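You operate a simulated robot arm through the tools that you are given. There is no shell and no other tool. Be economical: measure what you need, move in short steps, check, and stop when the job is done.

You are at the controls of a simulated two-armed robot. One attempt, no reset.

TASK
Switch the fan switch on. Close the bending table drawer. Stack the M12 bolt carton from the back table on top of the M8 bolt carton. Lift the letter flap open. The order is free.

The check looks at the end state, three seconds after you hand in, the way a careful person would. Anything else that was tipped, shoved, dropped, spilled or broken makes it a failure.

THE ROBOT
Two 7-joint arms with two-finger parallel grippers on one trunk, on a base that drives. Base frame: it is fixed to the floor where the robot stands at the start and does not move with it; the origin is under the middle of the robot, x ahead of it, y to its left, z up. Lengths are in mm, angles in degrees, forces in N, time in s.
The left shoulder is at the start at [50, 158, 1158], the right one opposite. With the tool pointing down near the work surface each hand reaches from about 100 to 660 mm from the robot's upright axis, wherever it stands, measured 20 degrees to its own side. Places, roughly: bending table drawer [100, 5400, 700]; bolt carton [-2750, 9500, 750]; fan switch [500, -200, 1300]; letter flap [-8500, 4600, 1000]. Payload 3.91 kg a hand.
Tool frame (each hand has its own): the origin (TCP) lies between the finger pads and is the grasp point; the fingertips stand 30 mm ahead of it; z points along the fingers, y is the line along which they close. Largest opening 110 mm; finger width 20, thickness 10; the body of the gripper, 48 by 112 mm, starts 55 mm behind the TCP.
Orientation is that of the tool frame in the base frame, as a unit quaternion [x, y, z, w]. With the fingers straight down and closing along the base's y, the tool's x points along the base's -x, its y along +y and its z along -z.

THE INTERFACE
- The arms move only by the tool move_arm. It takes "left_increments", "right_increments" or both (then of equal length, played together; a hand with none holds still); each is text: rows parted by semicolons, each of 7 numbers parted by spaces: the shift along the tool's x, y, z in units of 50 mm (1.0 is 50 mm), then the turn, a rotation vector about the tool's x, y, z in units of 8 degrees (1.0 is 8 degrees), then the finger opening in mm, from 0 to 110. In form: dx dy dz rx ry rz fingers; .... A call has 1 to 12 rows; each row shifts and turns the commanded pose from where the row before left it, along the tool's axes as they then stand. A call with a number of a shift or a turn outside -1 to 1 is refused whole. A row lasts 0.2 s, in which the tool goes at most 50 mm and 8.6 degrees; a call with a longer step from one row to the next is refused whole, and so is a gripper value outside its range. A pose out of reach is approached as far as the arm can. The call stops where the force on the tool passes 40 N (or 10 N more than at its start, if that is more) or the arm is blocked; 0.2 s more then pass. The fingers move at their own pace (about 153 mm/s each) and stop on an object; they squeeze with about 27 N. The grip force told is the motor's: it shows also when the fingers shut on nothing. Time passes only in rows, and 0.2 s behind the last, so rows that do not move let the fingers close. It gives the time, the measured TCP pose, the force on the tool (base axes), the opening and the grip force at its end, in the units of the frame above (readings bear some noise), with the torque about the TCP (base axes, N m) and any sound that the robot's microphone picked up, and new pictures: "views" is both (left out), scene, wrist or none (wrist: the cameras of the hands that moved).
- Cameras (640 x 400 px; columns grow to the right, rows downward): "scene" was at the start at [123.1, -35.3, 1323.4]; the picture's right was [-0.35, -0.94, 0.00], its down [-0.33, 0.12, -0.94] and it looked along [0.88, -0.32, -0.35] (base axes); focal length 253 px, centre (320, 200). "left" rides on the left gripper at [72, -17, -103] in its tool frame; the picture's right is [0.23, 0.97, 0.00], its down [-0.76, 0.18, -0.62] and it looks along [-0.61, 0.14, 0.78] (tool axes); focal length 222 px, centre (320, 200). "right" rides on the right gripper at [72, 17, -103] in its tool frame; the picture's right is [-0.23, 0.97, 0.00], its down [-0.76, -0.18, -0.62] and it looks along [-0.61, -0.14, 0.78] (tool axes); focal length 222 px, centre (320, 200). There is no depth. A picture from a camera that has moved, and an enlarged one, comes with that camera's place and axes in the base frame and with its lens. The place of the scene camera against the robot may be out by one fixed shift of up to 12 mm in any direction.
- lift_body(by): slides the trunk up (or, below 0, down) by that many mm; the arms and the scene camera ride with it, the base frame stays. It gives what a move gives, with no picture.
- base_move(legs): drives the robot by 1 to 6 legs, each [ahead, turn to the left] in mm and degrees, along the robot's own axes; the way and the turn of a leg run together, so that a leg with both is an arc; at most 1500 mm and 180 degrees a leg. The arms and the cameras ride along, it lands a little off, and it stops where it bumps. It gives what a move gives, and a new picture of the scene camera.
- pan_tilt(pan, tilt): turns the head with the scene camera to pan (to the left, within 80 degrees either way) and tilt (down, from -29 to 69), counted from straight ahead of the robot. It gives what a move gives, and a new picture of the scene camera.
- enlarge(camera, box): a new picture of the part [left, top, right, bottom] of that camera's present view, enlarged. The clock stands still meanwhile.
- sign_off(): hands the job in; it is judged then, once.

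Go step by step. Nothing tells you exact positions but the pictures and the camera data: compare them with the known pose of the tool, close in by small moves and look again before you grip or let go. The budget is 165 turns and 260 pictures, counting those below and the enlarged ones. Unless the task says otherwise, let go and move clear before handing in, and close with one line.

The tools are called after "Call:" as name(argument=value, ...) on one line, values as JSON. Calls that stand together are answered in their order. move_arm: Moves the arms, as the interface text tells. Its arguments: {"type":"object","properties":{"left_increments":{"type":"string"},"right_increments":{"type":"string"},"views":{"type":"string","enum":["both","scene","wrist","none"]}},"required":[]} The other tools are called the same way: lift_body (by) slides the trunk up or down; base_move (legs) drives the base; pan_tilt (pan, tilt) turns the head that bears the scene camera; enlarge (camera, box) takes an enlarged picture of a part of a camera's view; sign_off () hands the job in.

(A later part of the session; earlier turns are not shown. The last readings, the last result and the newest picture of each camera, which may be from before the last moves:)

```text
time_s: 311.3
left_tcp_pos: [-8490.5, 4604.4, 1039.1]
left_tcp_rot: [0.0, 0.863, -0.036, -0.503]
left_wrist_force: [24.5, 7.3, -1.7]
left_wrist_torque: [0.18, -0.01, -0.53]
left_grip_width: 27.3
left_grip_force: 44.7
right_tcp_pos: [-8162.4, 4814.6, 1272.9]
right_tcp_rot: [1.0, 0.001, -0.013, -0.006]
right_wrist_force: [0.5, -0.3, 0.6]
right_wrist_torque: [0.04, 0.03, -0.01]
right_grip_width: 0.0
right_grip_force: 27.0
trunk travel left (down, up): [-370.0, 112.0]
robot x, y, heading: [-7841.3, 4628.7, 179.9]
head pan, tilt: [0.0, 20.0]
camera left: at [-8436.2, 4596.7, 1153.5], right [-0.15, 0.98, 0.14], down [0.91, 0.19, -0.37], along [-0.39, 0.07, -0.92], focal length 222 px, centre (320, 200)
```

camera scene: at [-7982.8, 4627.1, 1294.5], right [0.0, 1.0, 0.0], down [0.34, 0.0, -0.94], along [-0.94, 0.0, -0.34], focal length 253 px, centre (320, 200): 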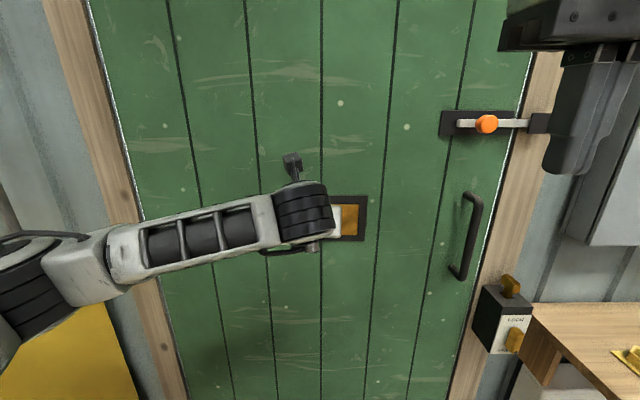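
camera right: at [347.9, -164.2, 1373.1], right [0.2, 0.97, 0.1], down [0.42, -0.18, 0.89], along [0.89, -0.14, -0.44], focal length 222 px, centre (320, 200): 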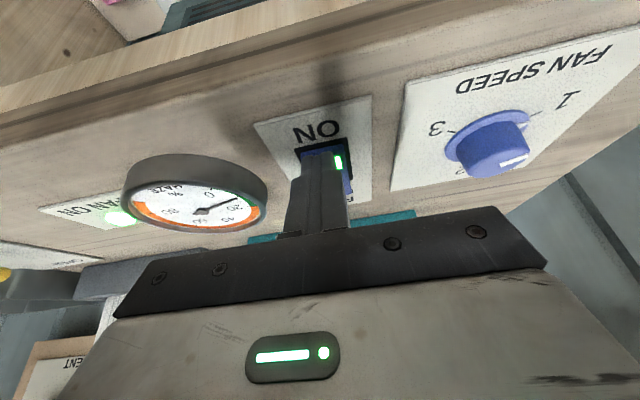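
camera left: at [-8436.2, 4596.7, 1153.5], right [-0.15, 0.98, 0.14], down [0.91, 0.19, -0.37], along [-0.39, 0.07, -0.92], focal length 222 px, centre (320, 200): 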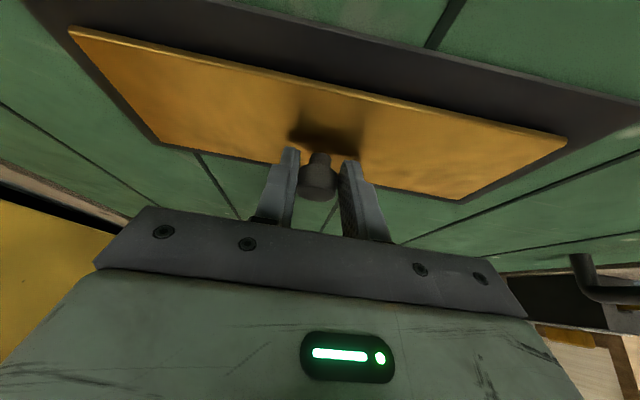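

I have the knob in the grip (27 mm). I'll swing it out and up along the hinge arc in small steps, first about 40°.

Call:
move_arm(left_increments="0.012 0 -0.188 0 -0.5 0 15; 0.033 0 -0.187 0 -0.5 0 15; 0.054 0 -0.186 0 -0.5 0 15; 0.072 0 -0.183 0 -0.5 0 15; 0 0 0 0 0 0 15")

```text
time_s: 312.5
left_tcp_pos: [-8470.0, 4605.3, 1059.5]
left_tcp_rot: [-0.007, 0.927, -0.037, -0.374]
left_wrist_force: [-8.0, 14.5, -18.4]
left_wrist_torque: [0.34, -1.04, -0.33]
left_grip_width: 27.4
left_grip_force: 45.2
right_tcp_pos: [-8167.1, 4816.5, 1271.5]
right_tcp_rot: [1.0, 0.001, -0.01, -0.005]
right_wrist_force: [-0.2, 0.6, 0.5]
right_wrist_torque: [-0.01, 0.0, 0.0]
right_grip_width: 0.0
right_grip_force: 27.0
trunk travel left (down, up): [-370.0, 112.0]
robot x, y, heading: [-7847.1, 4628.4, 179.6]
head pan, tilt: [0.0, 20.0]
camera scene: at [-7985.9, 4628.9, 1294.0], right [0.0, 1.0, 0.0], down [0.34, 0.0, -0.94], along [-0.94, 0.0, -0.34], focal length 253 px, centre (320, 200)
camera left: at [-8450.9, 4597.0, 1185.5], right [-0.2, 0.97, 0.1], down [0.97, 0.21, -0.09], along [-0.11, 0.07, -0.99], focal length 222 px, centre (320, 200)
```

scene: 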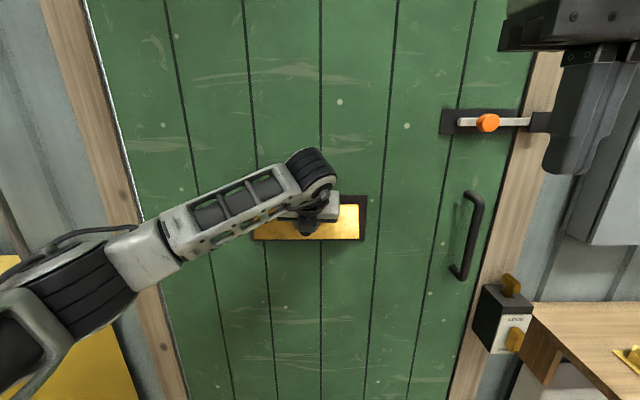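
left: 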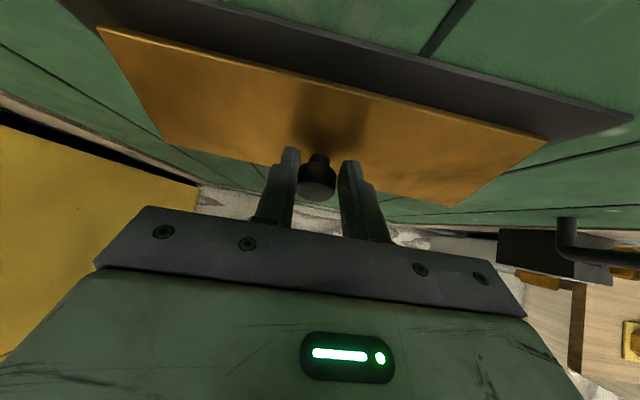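

The flap is about 30° open and follows the arc. I'll continue.

Call:
move_arm(left_increments="0.09 0 -0.175 0 -0.5 0 15; 0.11 0 -0.168 0 -0.5 0 15; 0.125 0 -0.159 0 -0.5 0 15; 0 0 0 0 0 0 15")

```text
time_s: 313.5
left_tcp_pos: [-8465.6, 4605.7, 1096.3]
left_tcp_rot: [-0.011, 0.96, -0.036, -0.279]
left_wrist_force: [0.2, 0.5, -0.1]
left_wrist_torque: [-0.01, -0.02, 0.01]
left_grip_width: 15.0
left_grip_force: 0.1
right_tcp_pos: [-8164.5, 4814.1, 1271.7]
right_tcp_rot: [1.0, 0.001, -0.012, -0.006]
right_wrist_force: [-0.2, 0.0, 0.0]
right_wrist_torque: [-0.02, -0.02, -0.01]
right_grip_width: 0.0
right_grip_force: 27.0
trunk travel left (down, up): [-370.0, 112.0]
robot x, y, heading: [-7844.7, 4629.0, 179.6]
head pan, tilt: [0.0, 20.0]
camera scene: at [-7983.0, 4627.1, 1294.5], right [0.0, 1.0, 0.0], down [0.34, 0.0, -0.94], along [-0.94, 0.0, -0.34], focal length 253 px, centre (320, 200)
camera left: at [-8471.1, 4596.4, 1221.1], right [-0.23, 0.97, 0.06], down [0.97, 0.23, 0.11], along [0.09, 0.08, -0.99], focal length 222 px, centre (320, 200)
```

scene: 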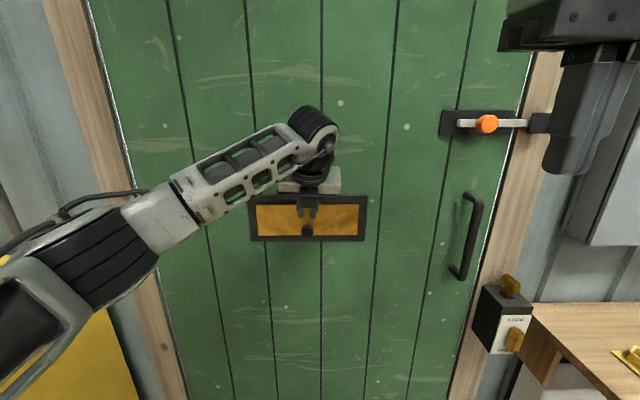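
left: 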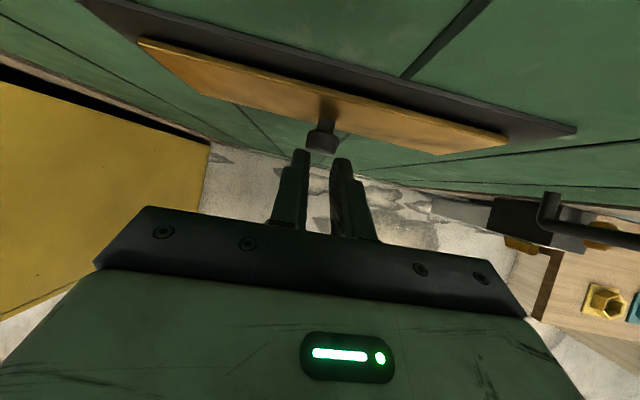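

The grip slipped off the knob and the flap seems to have fallen back. I'll back off slightly and look at the flap closely.

Call:
move_arm(left_increments="0 0 -0.6 0 0 0 60; 0 0 -0.6 0 0.8 0 60; 0 0 -0.4 0 1 0 60; 0 0 0 0 1 0 60; 0 0 0 0 1 0 60")

Call:
enlarge(camera="left", box=[160, 50, 480, 250])

```text
time_s: 314.7
left_tcp_pos: [-8420.2, 4613.3, 1162.3]
left_tcp_rot: [-0.001, 0.852, -0.036, -0.522]
left_wrist_force: [-0.1, 0.0, -0.3]
left_wrist_torque: [0.02, 0.02, 0.04]
left_grip_width: 60.0
left_grip_force: 0.1
right_tcp_pos: [-8165.5, 4815.7, 1272.1]
right_tcp_rot: [1.0, 0.0, -0.013, -0.006]
right_wrist_force: [0.0, 0.1, 0.3]
right_wrist_torque: [0.01, 0.0, 0.05]
right_grip_width: 0.2
right_grip_force: 27.4
trunk travel left (down, up): [-370.0, 112.0]
robot x, y, heading: [-7847.8, 4629.5, 179.6]
head pan, tilt: [0.0, 20.0]
camera scene: at [-7982.9, 4627.2, 1294.5], right [0.0, 1.0, 0.0], down [0.34, 0.0, -0.94], along [-0.94, 0.0, -0.34], focal length 253 px, centre (320, 200)
camera left: at [-8361.1, 4605.1, 1272.5], right [-0.14, 0.98, 0.14], down [0.89, 0.19, -0.41], along [-0.42, 0.07, -0.9], focal length 222 px, centre (320, 200)
```

scene: 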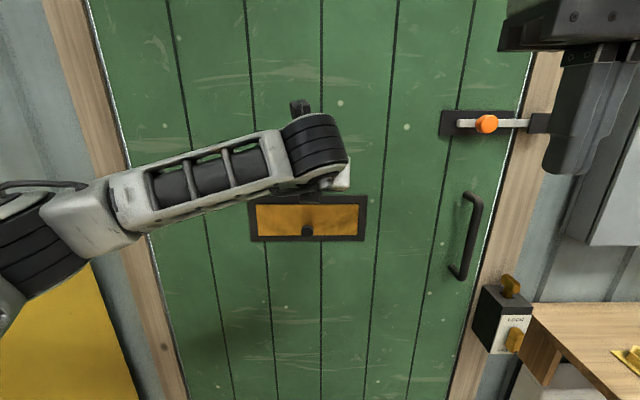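
left: 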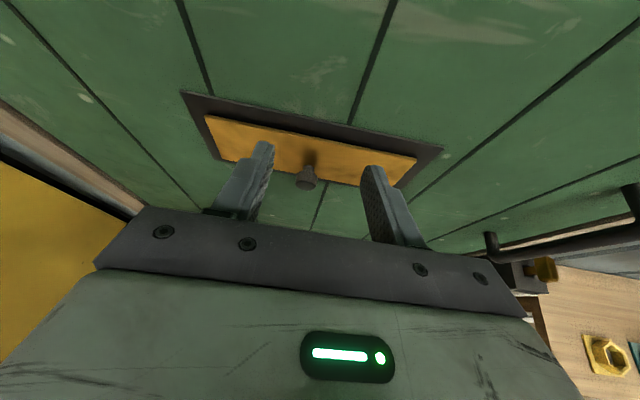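

```text
2.00 times, centred on (320, 150) of left
camera zoom: at [-8361.1, 4605.1, 1272.5], right [-0.14, 0.98, 0.14], down [0.89, 0.19, -0.41], along [-0.42, 0.07, -0.9], focal length 444 px, centre (320, 300)
```

zoom: 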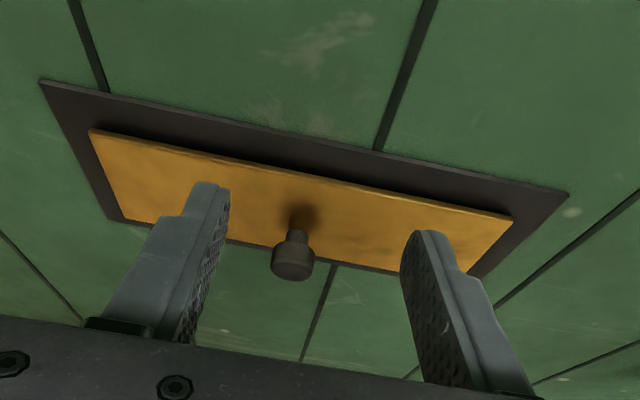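

The flap is spring-closed, so I'll use both arms: the left pulls the knob part way and the right finger goes under the flap's lower edge to lift it fully. First I back the base 130 mm for arm room and bring the right hand to point at the door, below flap height.

Call:
base_move(legs=[[-130, 0]])

Call:
move_arm(right_increments="-0.576 0.205 0.454 0 -1 0 0; -0.507 0.205 0.53 0 -1 0 0; -0.428 0.205 0.595 0 -1 0 0; -0.342 0.205 0.649 0 -1 0 0; -0.248 0.205 0.69 0 -1 0 0; -0.15 0.205 0.718 0 -1 0 0; -0.048 0.205 0.732 0 -1 0 0; 0.054 0.205 0.732 0 -1 0 0; 0.156 0.205 0.717 0 -1 0 0; 0.254 0.205 0.688 0 -1 0 0; 0.347 0.205 0.646 0 -1 0 0; 0.434 0.205 0.592 0 -1 0 0")

```text
time_s: 316.0
left_tcp_pos: [-8293.3, 4612.7, 1160.9]
left_tcp_rot: [-0.002, 0.853, -0.038, -0.521]
left_wrist_force: [0.5, 0.3, 0.8]
left_wrist_torque: [-0.02, 0.0, 0.01]
left_grip_width: 60.1
left_grip_force: 0.0
right_tcp_pos: [-8037.7, 4813.5, 1273.3]
right_tcp_rot: [1.0, 0.001, -0.013, -0.007]
right_wrist_force: [0.0, 0.2, 0.4]
right_wrist_torque: [-0.02, 0.05, 0.01]
right_grip_width: 0.0
right_grip_force: 26.7
trunk travel left (down, up): [-370.0, 112.0]
robot x, y, heading: [-7716.6, 4627.7, 179.8]
head pan, tilt: [0.0, 20.0]
camera scene: at [-7855.9, 4626.7, 1294.6], right [0.01, 1.0, 0.0], down [0.34, 0.0, -0.94], along [-0.94, 0.0, -0.34], focal length 253 px, centre (320, 200)
```

scene: 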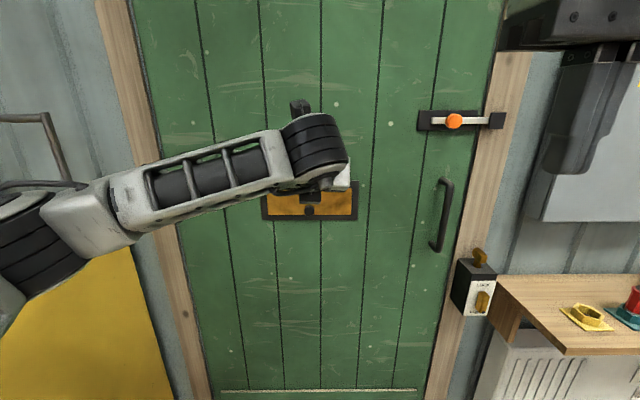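

```text
time_s: 318.6
left_tcp_pos: [-8294.3, 4613.1, 1159.4]
left_tcp_rot: [-0.001, 0.853, -0.036, -0.521]
left_wrist_force: [-0.5, 0.0, -0.5]
left_wrist_torque: [0.03, -0.01, -0.01]
left_grip_width: 59.8
left_grip_force: 0.0
right_tcp_pos: [-8319.4, 4767.0, 1130.2]
right_tcp_rot: [0.742, 0.002, -0.671, -0.007]
right_wrist_force: [0.6, 0.1, -0.3]
right_wrist_torque: [-0.03, 0.0, 0.0]
right_grip_width: 0.0
right_grip_force: 26.6
right hand out of reach, approached as far as the arm can: row 9, 10, 11, 12
trunk travel left (down, up): [-370.0, 112.0]
robot x, y, heading: [-7721.1, 4631.3, 179.7]
head pan, tilt: [0.0, 20.0]
camera scene: at [-7856.8, 4626.7, 1294.5], right [0.01, 1.0, 0.0], down [0.34, 0.0, -0.94], along [-0.94, 0.0, -0.34], focal length 253 px, centre (320, 200)
camera right: at [-8209.7, 4751.3, 1068.5], right [-0.03, -0.98, 0.21], down [0.54, 0.16, 0.82], along [-0.84, 0.14, 0.53], focal length 222 px, centre (320, 200)
```

scene: 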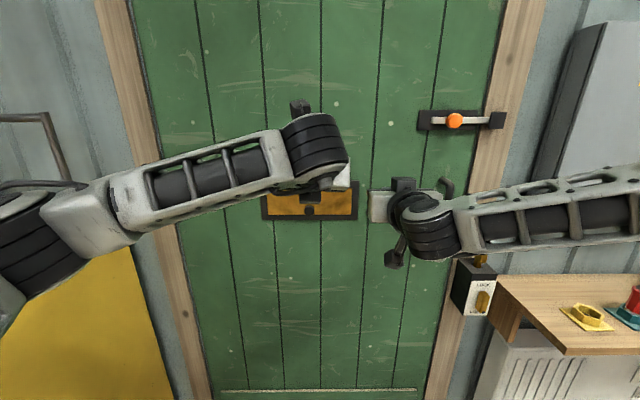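
right: 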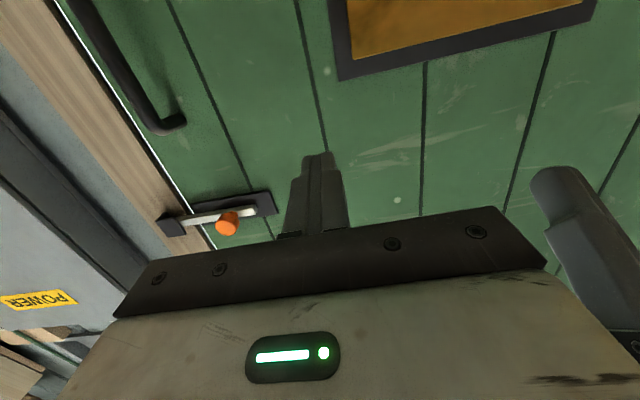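

The right hand now points at the door. I'll lower it to just beneath the flap level near the flap's right end.

Call:
move_arm(right_increments="0.68 0.375 0.475 0 0 0 0; 0.68 0.375 0.475 0 0 0 0; 0.68 0.375 0.475 0 0 0 0; 0.68 0.375 0.475 0 0 0 0; 0 0 0 0 -0.6 0 0")

```text
time_s: 319.8
left_tcp_pos: [-8293.6, 4613.4, 1160.3]
left_tcp_rot: [-0.001, 0.853, -0.038, -0.521]
left_wrist_force: [0.9, -0.4, 0.4]
left_wrist_torque: [0.01, 0.01, 0.01]
left_grip_width: 60.4
left_grip_force: 0.1
right_tcp_pos: [-8331.7, 4763.7, 1130.1]
right_tcp_rot: [0.745, 0.002, -0.667, -0.007]
right_wrist_force: [-0.4, -0.1, 0.0]
right_wrist_torque: [-0.02, 0.04, -0.02]
right_grip_width: 0.0
right_grip_force: 26.9
right hand out of reach, approached as far as the arm can: row 1, 2, 3, 4, 5
trunk travel left (down, up): [-370.0, 112.0]
robot x, y, heading: [-7720.3, 4631.2, 179.7]
head pan, tilt: [0.0, 20.0]
camera scene: at [-7856.7, 4626.7, 1294.5], right [0.01, 1.0, 0.0], down [0.34, 0.0, -0.94], along [-0.94, 0.0, -0.34], focal length 253 px, centre (320, 200)
camera right: at [-8221.0, 4746.2, 1068.6], right [-0.03, -0.98, 0.21], down [0.54, 0.16, 0.83], along [-0.84, 0.14, 0.52], focal length 222 px, centre (320, 200)
```

scene: 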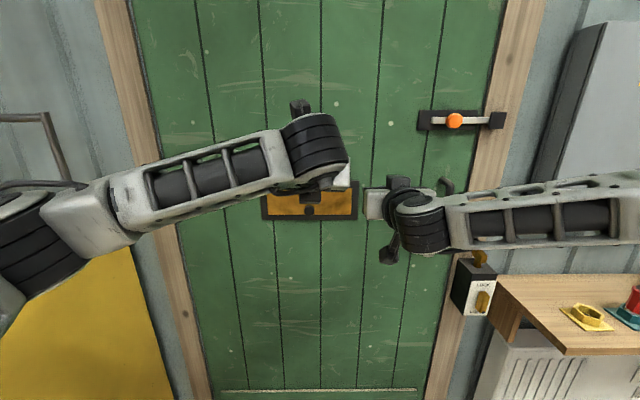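
right: 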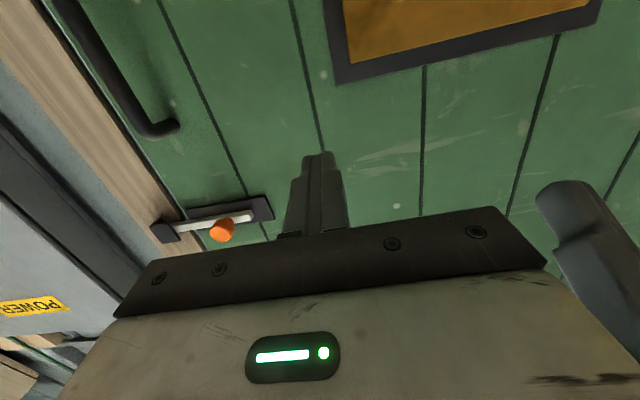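

The right wrist is limited in pitch at that height. Lowering the whole trunk by 140 mm brings it down instead.

Call:
lift_body(by=-140)

Call:
move_arm(right_increments="0 0.5 0.3 0 0 0 0; 0 0.5 0.3 0 0 0 0; 0 0.5 0.3 0 0 0 0; 0 0 0 0 0 0 0", views="wrist")

```text
time_s: 321.5
left_tcp_pos: [-8294.0, 4614.1, 1021.7]
left_tcp_rot: [-0.001, 0.853, -0.037, -0.521]
left_wrist_force: [-0.9, 0.2, -1.3]
left_wrist_torque: [-0.03, 0.01, 0.02]
left_grip_width: 59.8
left_grip_force: 0.0
right_tcp_pos: [-8331.2, 4762.8, 989.3]
right_tcp_rot: [0.744, 0.001, -0.668, -0.008]
right_wrist_force: [-0.6, 0.0, 0.4]
right_wrist_torque: [-0.03, -0.02, 0.02]
right_grip_width: 0.0
right_grip_force: 26.6
trunk travel left (down, up): [-230.0, 252.0]
robot x, y, heading: [-7721.4, 4628.3, 179.6]
head pan, tilt: [0.0, 20.0]
```

```text
time_s: 322.5
left_tcp_pos: [-8294.5, 4612.8, 1020.6]
left_tcp_rot: [-0.002, 0.853, -0.038, -0.521]
left_wrist_force: [0.8, -0.4, 0.5]
left_wrist_torque: [0.02, -0.02, -0.04]
left_grip_width: 60.2
left_grip_force: 0.1
right_tcp_pos: [-8335.9, 4758.2, 994.2]
right_tcp_rot: [0.745, 0.001, -0.667, -0.008]
right_wrist_force: [0.2, -0.4, 0.8]
right_wrist_torque: [-0.03, -0.01, 0.0]
right_grip_width: 0.0
right_grip_force: 26.8
right hand out of reach, approached as far as the arm can: row 1, 2, 3
trunk travel left (down, up): [-230.0, 252.0]
robot x, y, heading: [-7718.1, 4629.9, 179.8]
head pan, tilt: [0.0, 20.0]
camera right: at [-8224.6, 4741.8, 933.3], right [-0.03, -0.98, 0.21], down [0.54, 0.16, 0.83], along [-0.84, 0.14, 0.52], focal length 222 px, centre (320, 200)
```

right: 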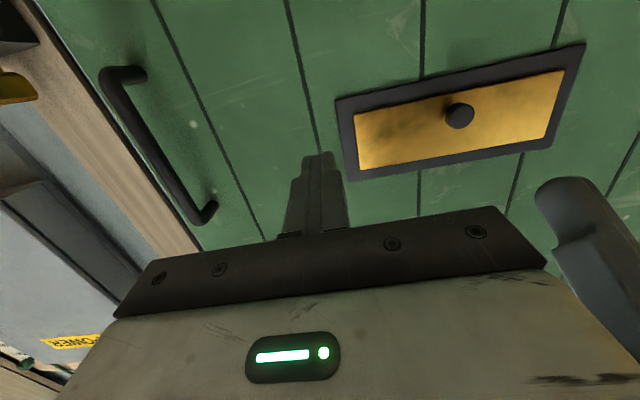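

I'll test pure forward motion of the right hand, since the inward motion seems limited.

Call:
move_arm(right_increments="0 0 0.6 0 0 0 0; 0 0 0.6 0 0 0 0; 0 0 0 0 0 0 0", views="scene")

```text
time_s: 323.3
left_tcp_pos: [-8294.6, 4612.7, 1020.7]
left_tcp_rot: [-0.002, 0.853, -0.038, -0.521]
left_wrist_force: [-0.2, -1.0, 0.3]
left_wrist_torque: [-0.02, 0.03, -0.01]
left_grip_width: 59.8
left_grip_force: 0.0
right_tcp_pos: [-8374.8, 4786.5, 996.0]
right_tcp_rot: [0.745, 0.002, -0.667, -0.007]
right_wrist_force: [0.0, -0.8, 0.0]
right_wrist_torque: [-0.02, -0.02, -0.05]
right_grip_width: 0.3
right_grip_force: 27.0
right hand out of reach, approached as far as the arm can: row 1, 2
trunk travel left (down, up): [-230.0, 252.0]
robot x, y, heading: [-7721.9, 4634.1, 179.9]
head pan, tilt: [0.0, 20.0]
camera scene: at [-7856.7, 4626.7, 1154.5], right [0.01, 1.0, 0.0], down [0.34, 0.0, -0.94], along [-0.94, 0.0, -0.34], focal length 253 px, centre (320, 200)
```

scene: 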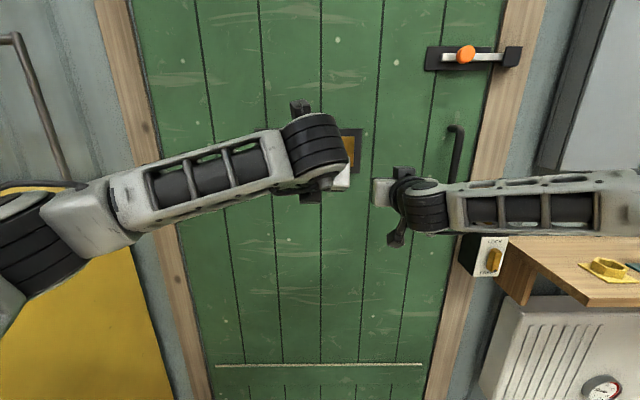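

Pointing straight ahead bends the wrist too far, so I'll yaw the right hand about 40° toward the left, so the finger comes under the flap diagonally.

Call:
move_arm(right_increments="0 0 0 -1 0 0 0; 0 0 0 -1 0 0 0; 0 0 0 -1 0 0 0; 0 0 0 -1 0 0 0; 0 0 0 -1 0 0 0; 0 0 0 0 -0.7 0 0; 0 0 0 0 0 0 0")

```text
time_s: 324.9
left_tcp_pos: [-8293.8, 4613.6, 1021.4]
left_tcp_rot: [0.0, 0.853, -0.036, -0.52]
left_wrist_force: [-0.2, -0.8, 1.0]
left_wrist_torque: [0.01, 0.0, 0.01]
left_grip_width: 59.8
left_grip_force: 0.0
right_tcp_pos: [-8372.4, 4783.3, 1024.4]
right_tcp_rot: [0.685, 0.231, -0.64, 0.261]
right_wrist_force: [-0.5, 0.0, -0.5]
right_wrist_torque: [0.03, -0.01, -0.04]
right_grip_width: 0.1
right_grip_force: 27.0
right hand out of reach, approached as far as the arm can: row 1, 2, 3, 4, 6
trunk travel left (down, up): [-230.0, 252.0]
robot x, y, heading: [-7719.7, 4630.5, 179.6]
head pan, tilt: [0.0, 20.0]
camera scene: at [-7856.7, 4626.7, 1154.5], right [0.01, 1.0, 0.0], down [0.34, 0.0, -0.94], along [-0.94, 0.0, -0.34], focal length 253 px, centre (320, 200)
camera right: at [-8276.8, 4837.0, 957.1], right [0.61, -0.74, 0.29], down [0.3, 0.55, 0.78], along [-0.73, -0.39, 0.56], focal length 222 px, centre (320, 200)
```

scene: 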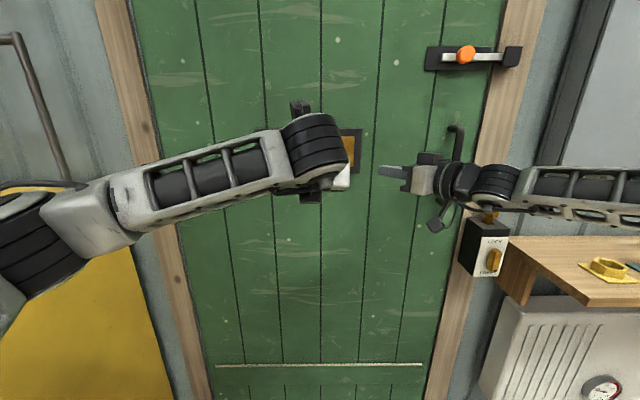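
right: 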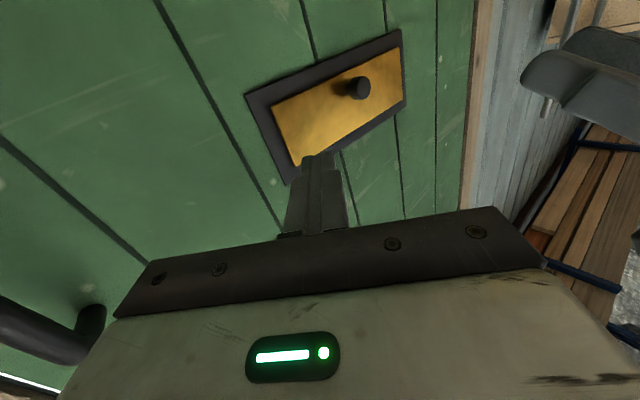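

That works. I'll move the right fingertip to a waiting spot just below the flap's right end.

Call:
move_arm(right_increments="0.213 -0.11 0.765 0 0 0 0; 0.213 -0.11 0.765 0 0 0 0; 0.213 -0.11 0.7 0 0 0 0; 0 0 0 0 0 0 0")

```text
time_s: 325.9
left_tcp_pos: [-8294.4, 4613.4, 1020.8]
left_tcp_rot: [-0.001, 0.853, -0.037, -0.521]
left_wrist_force: [-0.6, -0.9, 0.3]
left_wrist_torque: [0.01, 0.0, 0.0]
left_grip_width: 60.1
left_grip_force: 0.1
right_tcp_pos: [-8405.3, 4754.5, 1005.6]
right_tcp_rot: [0.685, 0.23, -0.641, 0.259]
right_wrist_force: [0.3, -1.2, 0.9]
right_wrist_torque: [0.0, 0.05, -0.01]
right_grip_width: 0.0
right_grip_force: 27.1
right hand out of reach, approached as far as the arm can: row 2, 3
trunk travel left (down, up): [-230.0, 252.0]
robot x, y, heading: [-7721.3, 4628.4, 179.8]
head pan, tilt: [0.0, 20.0]
camera scene: at [-7856.8, 4626.7, 1154.5], right [0.01, 1.0, 0.0], down [0.34, 0.0, -0.94], along [-0.94, 0.0, -0.34], focal length 253 px, centre (320, 200)
camera right: at [-8309.9, 4808.2, 938.9], right [0.61, -0.74, 0.29], down [0.3, 0.55, 0.78], along [-0.73, -0.39, 0.56], focal length 222 px, centre (320, 200)
```

scene: 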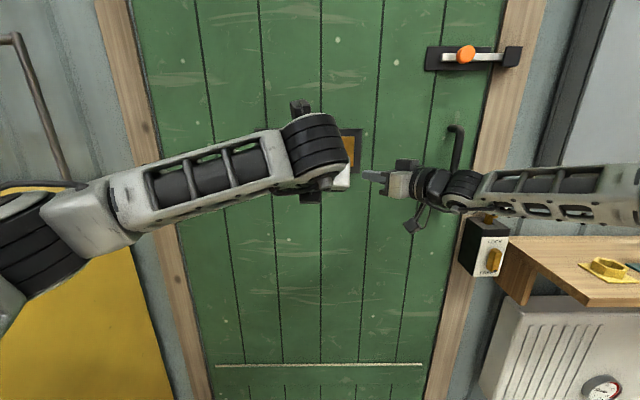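
right: 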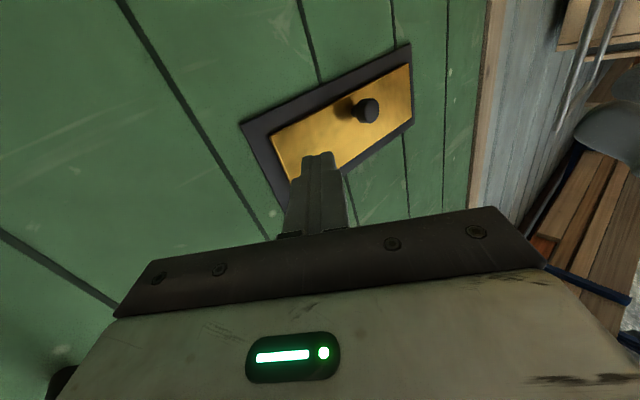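

I'll use the base for the rest: turn 4° left, advance 55 mm and lower 12 mm, which carries the right fingertip under the flap's right end.

Call:
lift_body(by=-12)

Call:
base_move(legs=[[0, 4], [55, 0]])

Call:
enlarge(camera="right", box=[160, 20, 480, 220])

Call:
enlarge(camera="left", box=[0, 0, 640, 400])

```text
time_s: 326.5
left_tcp_pos: [-8293.2, 4613.0, 1009.1]
left_tcp_rot: [-0.002, 0.853, -0.037, -0.52]
left_wrist_force: [-0.4, 0.3, -0.8]
left_wrist_torque: [0.04, 0.01, 0.0]
left_grip_width: 60.2
left_grip_force: 0.2
right_tcp_pos: [-8406.1, 4755.9, 994.1]
right_tcp_rot: [0.685, 0.231, -0.639, 0.261]
right_wrist_force: [0.3, 0.7, -1.2]
right_wrist_torque: [0.01, 0.02, -0.05]
right_grip_width: 0.1
right_grip_force: 26.9
trunk travel left (down, up): [-218.0, 264.0]
robot x, y, heading: [-7717.7, 4629.6, 179.7]
head pan, tilt: [0.0, 20.0]
```

```text
time_s: 327.9
left_tcp_pos: [-8345.6, 4571.0, 1008.9]
left_tcp_rot: [-0.031, 0.852, -0.055, -0.519]
left_wrist_force: [0.3, -0.5, 0.4]
left_wrist_torque: [-0.01, 0.02, -0.02]
left_grip_width: 59.8
left_grip_force: 0.1
right_tcp_pos: [-8466.6, 4705.0, 993.2]
right_tcp_rot: [0.678, 0.253, -0.631, 0.282]
right_wrist_force: [0.6, -0.3, 0.2]
right_wrist_torque: [0.02, -0.04, -0.01]
right_grip_width: 0.0
right_grip_force: 27.0
trunk travel left (down, up): [-218.0, 264.0]
robot x, y, heading: [-7772.1, 4624.4, -176.4]
head pan, tilt: [0.0, 20.0]
camera scene: at [-7910.7, 4614.2, 1142.4], right [-0.06, 1.0, 0.0], down [0.34, 0.02, -0.94], along [-0.94, -0.06, -0.34], focal length 253 px, centre (320, 200)
```

scene: 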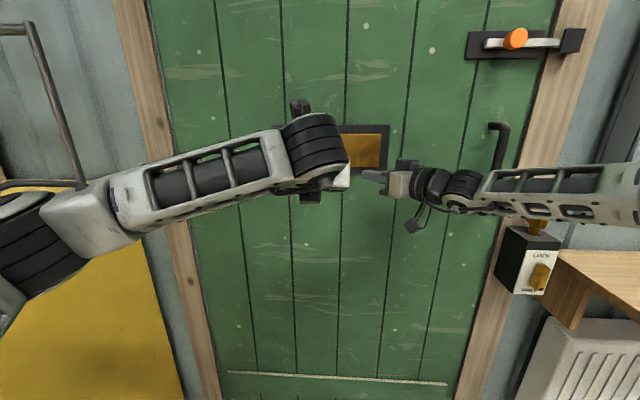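

```text
2.00 times, centred on (320, 120) of right
camera zoom: at [-8374.9, 4764.3, 926.9], right [0.66, -0.69, 0.29], down [0.26, 0.57, 0.78], along [-0.7, -0.44, 0.56], focal length 444 px, centre (320, 360)
```

zoom: 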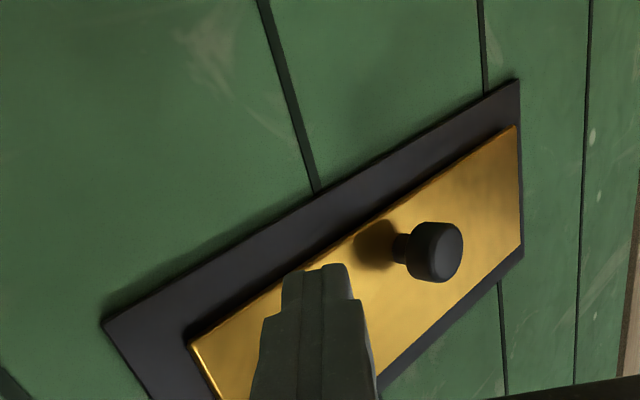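

```text
1.00 times, centred on (320, 200) of left (not enlarged: the box is as wide or as high as the picture)
camera zoom: at [-8286.7, 4566.5, 1120.3], right [-0.21, 0.97, 0.14], down [0.88, 0.25, -0.4], along [-0.43, 0.04, -0.9], focal length 222 px, centre (320, 200)
```

zoom: 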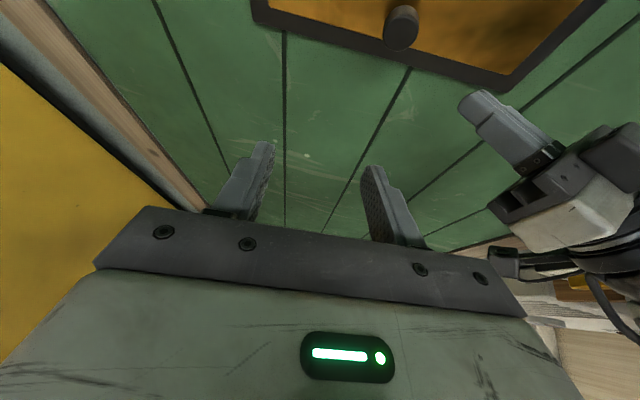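

The right finger sits below and in front of the flap. Now the left hand goes back to the pre-grasp at the knob.

Call:
move_arm(left_increments="0.62 0.26 0.33 0 0 0 60; 0.62 0.26 0.33 0 0 0 60; 0.62 0.26 0.33 0 0 0 60; 0 0 0 -1 0 0 60; 0 0 0 0 0 0 60", views="wrist")

```text
time_s: 329.1
left_tcp_pos: [-8435.2, 4604.7, 1067.2]
left_tcp_rot: [0.007, 0.854, 0.006, -0.52]
left_wrist_force: [0.4, 0.6, 0.1]
left_wrist_torque: [0.03, -0.03, -0.03]
left_grip_width: 60.1
left_grip_force: 0.0
right_tcp_pos: [-8467.3, 4704.5, 994.0]
right_tcp_rot: [0.678, 0.253, -0.63, 0.281]
right_wrist_force: [-0.5, 0.4, 0.1]
right_wrist_torque: [-0.01, 0.03, 0.0]
right_grip_width: 0.0
right_grip_force: 26.7
trunk travel left (down, up): [-218.0, 264.0]
robot x, y, heading: [-7775.4, 4626.9, -176.3]
head pan, tilt: [0.0, 20.0]
camera left: at [-8377.1, 4586.5, 1178.0], right [-0.09, 0.98, 0.2], down [0.91, 0.16, -0.39], along [-0.41, 0.15, -0.9], focal length 222 px, centre (320, 200)
```

left: 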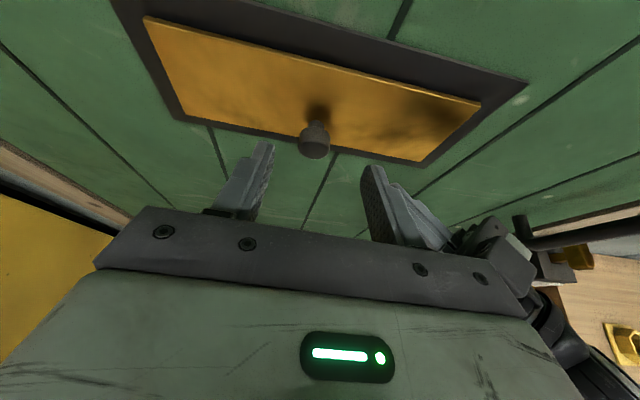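

Aligned. I'll advance onto the knob and grip firmly.

Call:
move_arm(left_increments="0 -0.02 0.5 0 0 0 60; 0 -0.02 0.5 0 0 0 60; 0 -0.01 0.4 0 0 0 60; 0 0 0 0 0 0 60; 0 0 0 0 0 0 5; 0 0 0 0 0 0 5; 0 0 0 0 0 0 5", views="wrist")

```text
time_s: 330.0
left_tcp_pos: [-8490.9, 4603.4, 1040.1]
left_tcp_rot: [0.004, 0.855, 0.004, -0.519]
left_wrist_force: [34.5, -5.7, 5.7]
left_wrist_torque: [-0.13, 0.01, 1.31]
left_grip_width: 62.4
left_grip_force: 2.4
right_tcp_pos: [-8462.2, 4702.7, 998.3]
right_tcp_rot: [0.675, 0.255, -0.633, 0.281]
right_wrist_force: [0.7, 0.0, -0.5]
right_wrist_torque: [0.01, 0.03, -0.03]
right_grip_width: 0.0
right_grip_force: 26.7
trunk travel left (down, up): [-218.0, 264.0]
robot x, y, heading: [-7769.0, 4626.4, -176.5]
head pan, tilt: [0.0, 20.0]
stopped in row 4 (left hand): the force on the tool passed its limit at 50 N (the readings are from after the stop); the commanded pose is now the measured one
camera left: at [-8433.1, 4586.3, 1150.4], right [-0.09, 0.97, 0.2], down [0.91, 0.17, -0.39], along [-0.41, 0.15, -0.9], focal length 222 px, centre (320, 200)
```

left: 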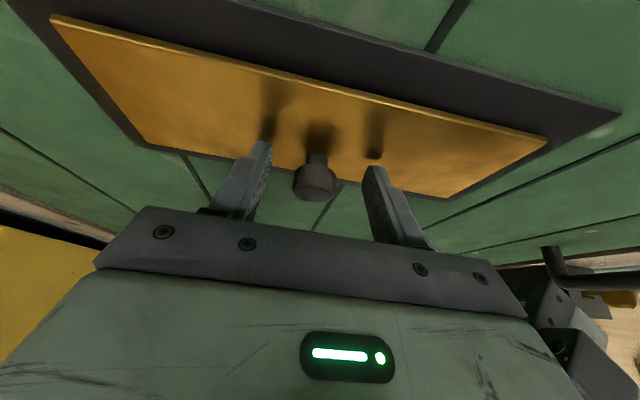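

The fingertips touch the flap face, so that is full depth. I'll ease back 2 mm, close hard, and check.

Call:
move_arm(left_increments="0 0 -0.05 0 0 0 60; 0 0 0 0 0 0 5; 0 0 0 0 0 0 5; 0 0 0 0 0 0 5", views="none")

Call:
move_arm(left_increments="0.02 0 -0.188 0 -0.7 0 5; 0 0 0 0 0 0 5; 0.042 0 -0.187 0 -0.7 0 5; 0 0 0 0 0 0 5; 0.06 0 -0.186 0 -0.7 0 5; 0 0 0 0 0 0 5; 0.08 0 -0.183 0 -0.7 0 5; 0 0 0 0 0 0 5")

```text
time_s: 331.0
left_tcp_pos: [-8490.6, 4602.3, 1038.4]
left_tcp_rot: [0.005, 0.855, 0.004, -0.518]
left_wrist_force: [30.7, -11.5, 4.6]
left_wrist_torque: [-0.5, 0.24, 0.64]
left_grip_width: 27.5
left_grip_force: 44.8
right_tcp_pos: [-8461.8, 4703.4, 996.6]
right_tcp_rot: [0.676, 0.253, -0.632, 0.28]
right_wrist_force: [-0.1, 0.2, 0.2]
right_wrist_torque: [-0.01, 0.03, -0.03]
right_grip_width: 0.0
right_grip_force: 26.6
trunk travel left (down, up): [-218.0, 264.0]
robot x, y, heading: [-7775.4, 4622.2, -176.1]
head pan, tilt: [0.0, 20.0]
```

```text
time_s: 332.2
left_tcp_pos: [-8459.6, 4603.0, 1042.5]
left_tcp_rot: [0.0, 0.916, -0.001, -0.401]
left_wrist_force: [-4.4, -0.9, 0.5]
left_wrist_torque: [-0.21, -0.04, 0.45]
left_grip_width: 27.5
left_grip_force: 45.1
left hand out of reach, approached as far as the arm can: row 3, 5
right_tcp_pos: [-8466.1, 4704.4, 994.1]
right_tcp_rot: [0.677, 0.253, -0.631, 0.282]
right_wrist_force: [-0.1, 0.3, -0.8]
right_wrist_torque: [0.0, 0.02, 0.0]
right_grip_width: 0.0
right_grip_force: 27.5
trunk travel left (down, up): [-218.0, 264.0]
robot x, y, heading: [-7775.5, 4628.2, -176.3]
head pan, tilt: [0.0, 20.0]
stopped in row 6 (left hand): the force on the tool passed its limit at 52 N (the readings are from after the stop); the commanded pose is now the measured one
camera scene: at [-7910.2, 4614.1, 1142.0], right [-0.06, 1.0, 0.0], down [0.34, 0.02, -0.94], along [-0.94, -0.06, -0.34], focal length 253 px, centre (320, 200)
camera left: at [-8433.8, 4586.1, 1164.7], right [-0.15, 0.97, 0.17], down [0.97, 0.18, -0.14], along [-0.16, 0.14, -0.98], focal length 222 px, centre (320, 200)
```

scene: 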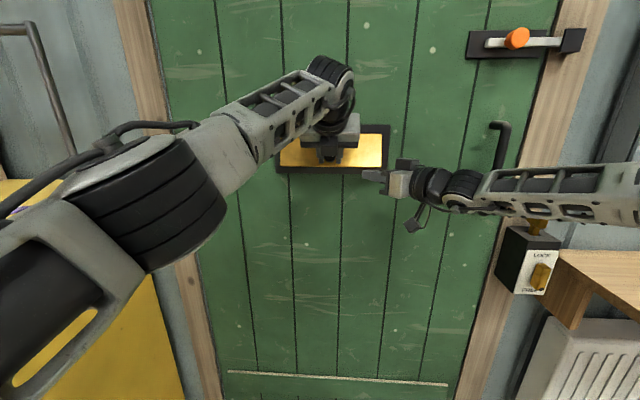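
left: 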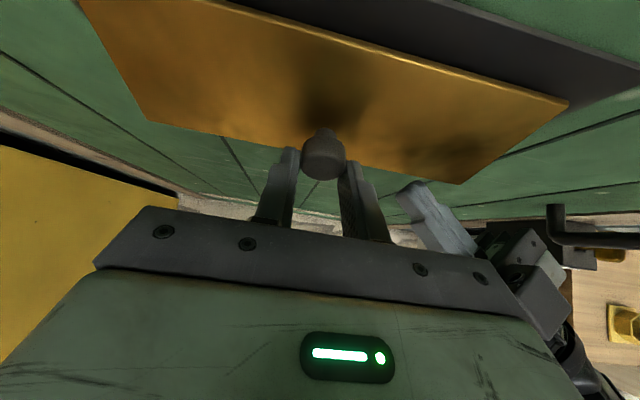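

The left still holds the knob with the flap roughly 25° open. I'll slide the right fingertip 25 mm in behind the lower edge.

Call:
move_arm(right_increments="0.03 0 0.25 0 0 0 0; 0.03 0 0.25 0 0 0 0; 0 0 0 0 0 0 0", views="both")

Call:
enlarge(camera="left", box=[240, 80, 560, 280])

```text
time_s: 333.0
left_tcp_pos: [-8460.0, 4603.1, 1043.2]
left_tcp_rot: [0.001, 0.917, 0.0, -0.4]
left_wrist_force: [-5.7, -3.5, 0.8]
left_wrist_torque: [-0.28, -0.16, 0.41]
left_grip_width: 27.3
left_grip_force: 45.4
right_tcp_pos: [-8463.6, 4699.4, 994.5]
right_tcp_rot: [0.677, 0.253, -0.631, 0.282]
right_wrist_force: [-0.7, -0.1, -0.4]
right_wrist_torque: [0.01, 0.03, -0.02]
right_grip_width: 0.1
right_grip_force: 26.9
right hand out of reach, approached as far as the arm can: row 1, 2
trunk travel left (down, up): [-218.0, 264.0]
robot x, y, heading: [-7774.6, 4623.6, -176.4]
head pan, tilt: [0.0, 20.0]
camera scene: at [-7910.4, 4613.6, 1142.4], right [-0.06, 1.0, 0.0], down [0.34, 0.02, -0.94], along [-0.94, -0.06, -0.34], focal length 253 px, centre (320, 200)
camera right: at [-8373.4, 4760.4, 927.7], right [0.66, -0.69, 0.29], down [0.26, 0.57, 0.78], along [-0.7, -0.44, 0.56], focal length 222 px, centre (320, 200)
```

scene: 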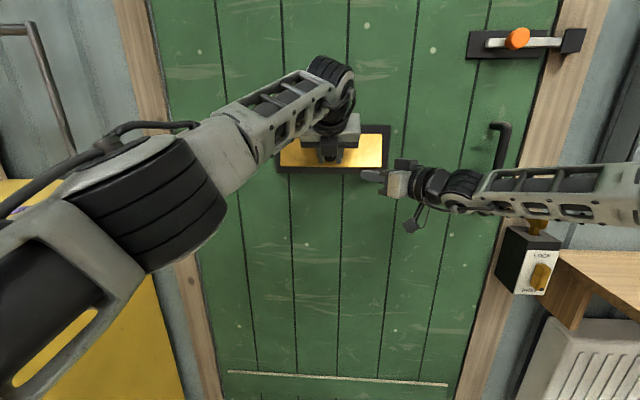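
right: 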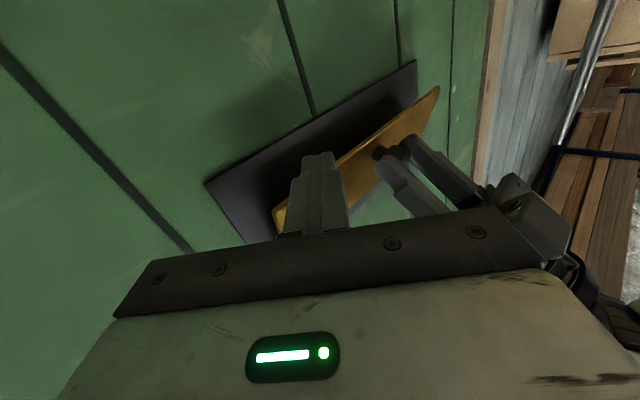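

```text
2.00 times, centred on (400, 180) of left
camera zoom: at [-8433.9, 4586.1, 1164.8], right [-0.15, 0.97, 0.17], down [0.98, 0.18, -0.13], along [-0.16, 0.14, -0.98], focal length 444 px, centre (160, 240)
```

zoom: 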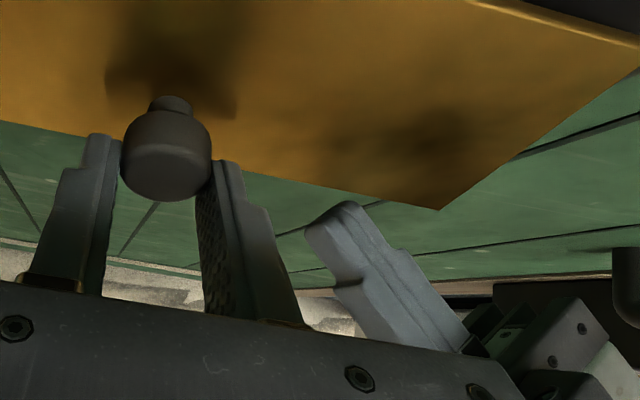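

The flap stands about 30° open, with the right finger just outside the lower edge. If the left opens it further, the edge will swing over the finger, so I'll pull the knob gently out and up without rotating.

Call:
move_arm(left_increments="0.007 0 -0.094 0 0 0 5; 0.007 0 -0.094 0 0 0 5; 0.022 0 -0.092 0 0 0 5; 0.022 0 -0.092 0 0 0 5; 0 0 0 0 0 0 5", views="both")

Call:
enlarge(camera="right", box=[160, 20, 480, 220])

```text
time_s: 334.2
left_tcp_pos: [-8449.4, 4602.6, 1052.9]
left_tcp_rot: [0.0, 0.918, 0.0, -0.396]
left_wrist_force: [-9.0, -6.3, -16.1]
left_wrist_torque: [-0.21, -1.42, 0.46]
left_grip_width: 27.1
left_grip_force: 45.4
right_tcp_pos: [-8466.2, 4701.1, 993.0]
right_tcp_rot: [0.677, 0.253, -0.631, 0.281]
right_wrist_force: [0.2, 0.1, -0.6]
right_wrist_torque: [-0.03, 0.01, 0.04]
right_grip_width: 0.1
right_grip_force: 27.2
trunk travel left (down, up): [-218.0, 264.0]
robot x, y, heading: [-7773.5, 4626.1, -176.3]
head pan, tilt: [0.0, 20.0]
camera scene: at [-7912.5, 4613.3, 1141.9], right [-0.06, 1.0, 0.0], down [0.34, 0.02, -0.94], along [-0.94, -0.06, -0.35], focal length 253 px, centre (320, 200)
camera left: at [-8424.4, 4586.1, 1176.0], right [-0.15, 0.97, 0.16], down [0.98, 0.18, -0.13], along [-0.15, 0.14, -0.98], focal length 222 px, centre (320, 200)
```

scene: 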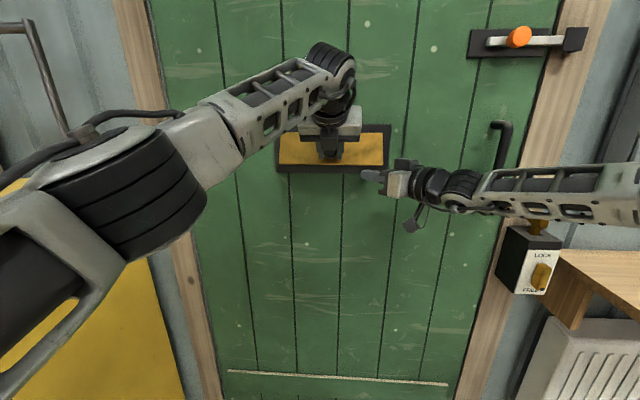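
left: 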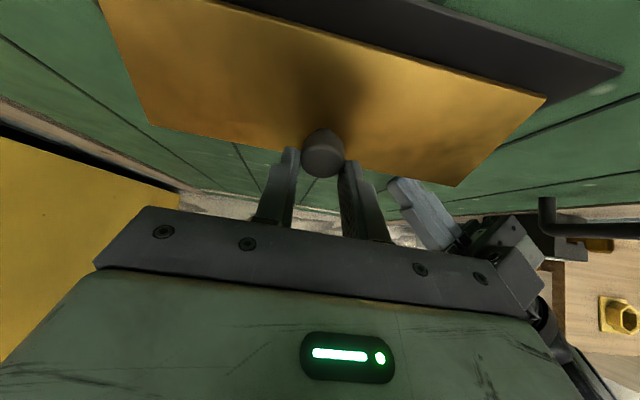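

```text
2.00 times, centred on (320, 120) of right
camera zoom: at [-8375.0, 4760.1, 926.1], right [0.66, -0.69, 0.29], down [0.26, 0.57, 0.78], along [-0.7, -0.44, 0.56], focal length 444 px, centre (320, 360)
```

zoom: 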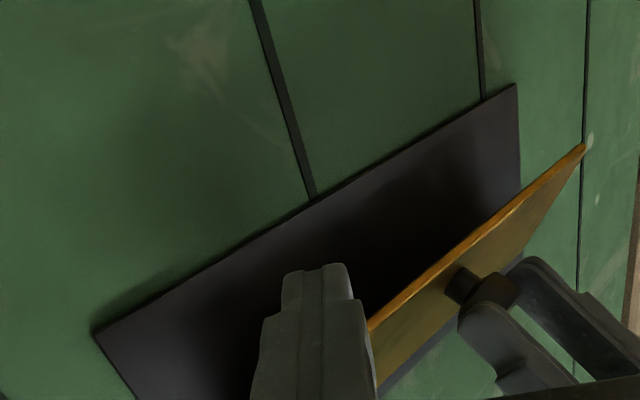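

The right finger is now behind the flap's edge. I'll raise the right hand to catch the flap from inside.

Call:
move_arm(right_increments="-0.3 0 0 0 0 0 0; -0.2 0 0 0 0 0 0; -0.2 0 0 0 0 0 0; -0.2 0 0 0 0 0 0; 0 0 0 0 0 0 0", views="both")

Call:
enlarge(camera="left", box=[240, 80, 560, 280])

```text
time_s: 334.9
left_tcp_pos: [-8448.8, 4603.1, 1055.4]
left_tcp_rot: [0.001, 0.918, 0.0, -0.395]
left_wrist_force: [-5.5, -1.8, -8.1]
left_wrist_torque: [0.24, -0.69, -0.42]
left_grip_width: 27.1
left_grip_force: 45.3
right_tcp_pos: [-8466.3, 4700.9, 1001.3]
right_tcp_rot: [0.689, 0.255, -0.619, 0.278]
right_wrist_force: [3.3, 0.5, -6.6]
right_wrist_torque: [0.08, -0.09, 0.01]
right_grip_width: 0.0
right_grip_force: 27.1
trunk travel left (down, up): [-218.0, 264.0]
robot x, y, heading: [-7771.6, 4626.6, -176.5]
head pan, tilt: [0.0, 20.0]
stopped in row 3 (right hand): the force on the tool passed its limit at 45 N (the readings are from after the stop); the commanded pose is now the measured one
camera scene: at [-7911.4, 4614.1, 1142.6], right [-0.06, 1.0, 0.0], down [0.34, 0.02, -0.94], along [-0.94, -0.06, -0.34], focal length 253 px, centre (320, 200)
camera right: at [-8374.2, 4761.1, 939.4], right [0.65, -0.7, 0.29], down [0.24, 0.56, 0.79], along [-0.72, -0.45, 0.53], focal length 222 px, centre (320, 200)
```

scene: 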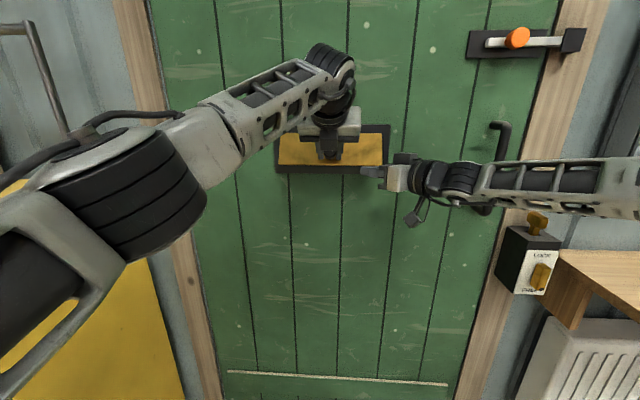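
right: 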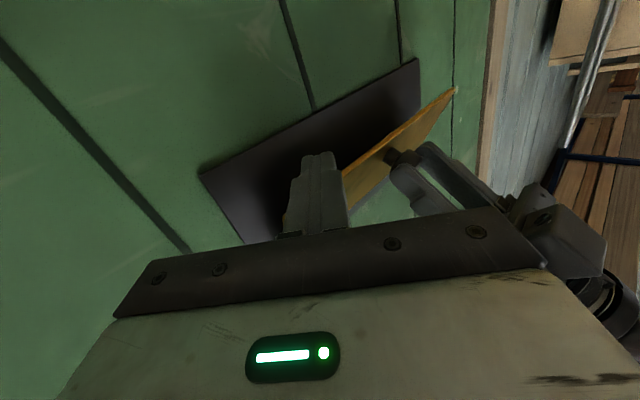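

```text
2.00 times, centred on (400, 180) of left
camera zoom: at [-8424.0, 4586.2, 1176.4], right [-0.16, 0.97, 0.16], down [0.98, 0.18, -0.13], along [-0.15, 0.14, -0.98], focal length 444 px, centre (160, 240)
```

zoom: 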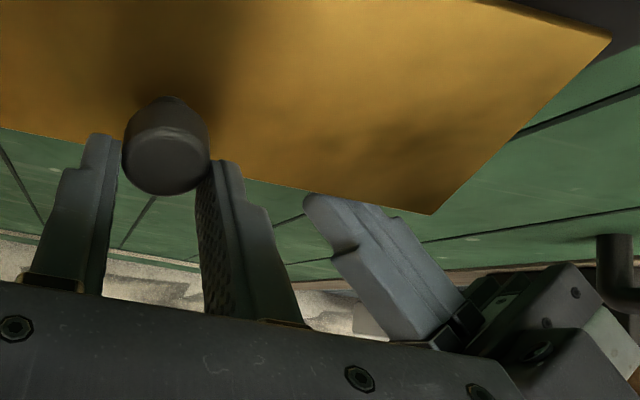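

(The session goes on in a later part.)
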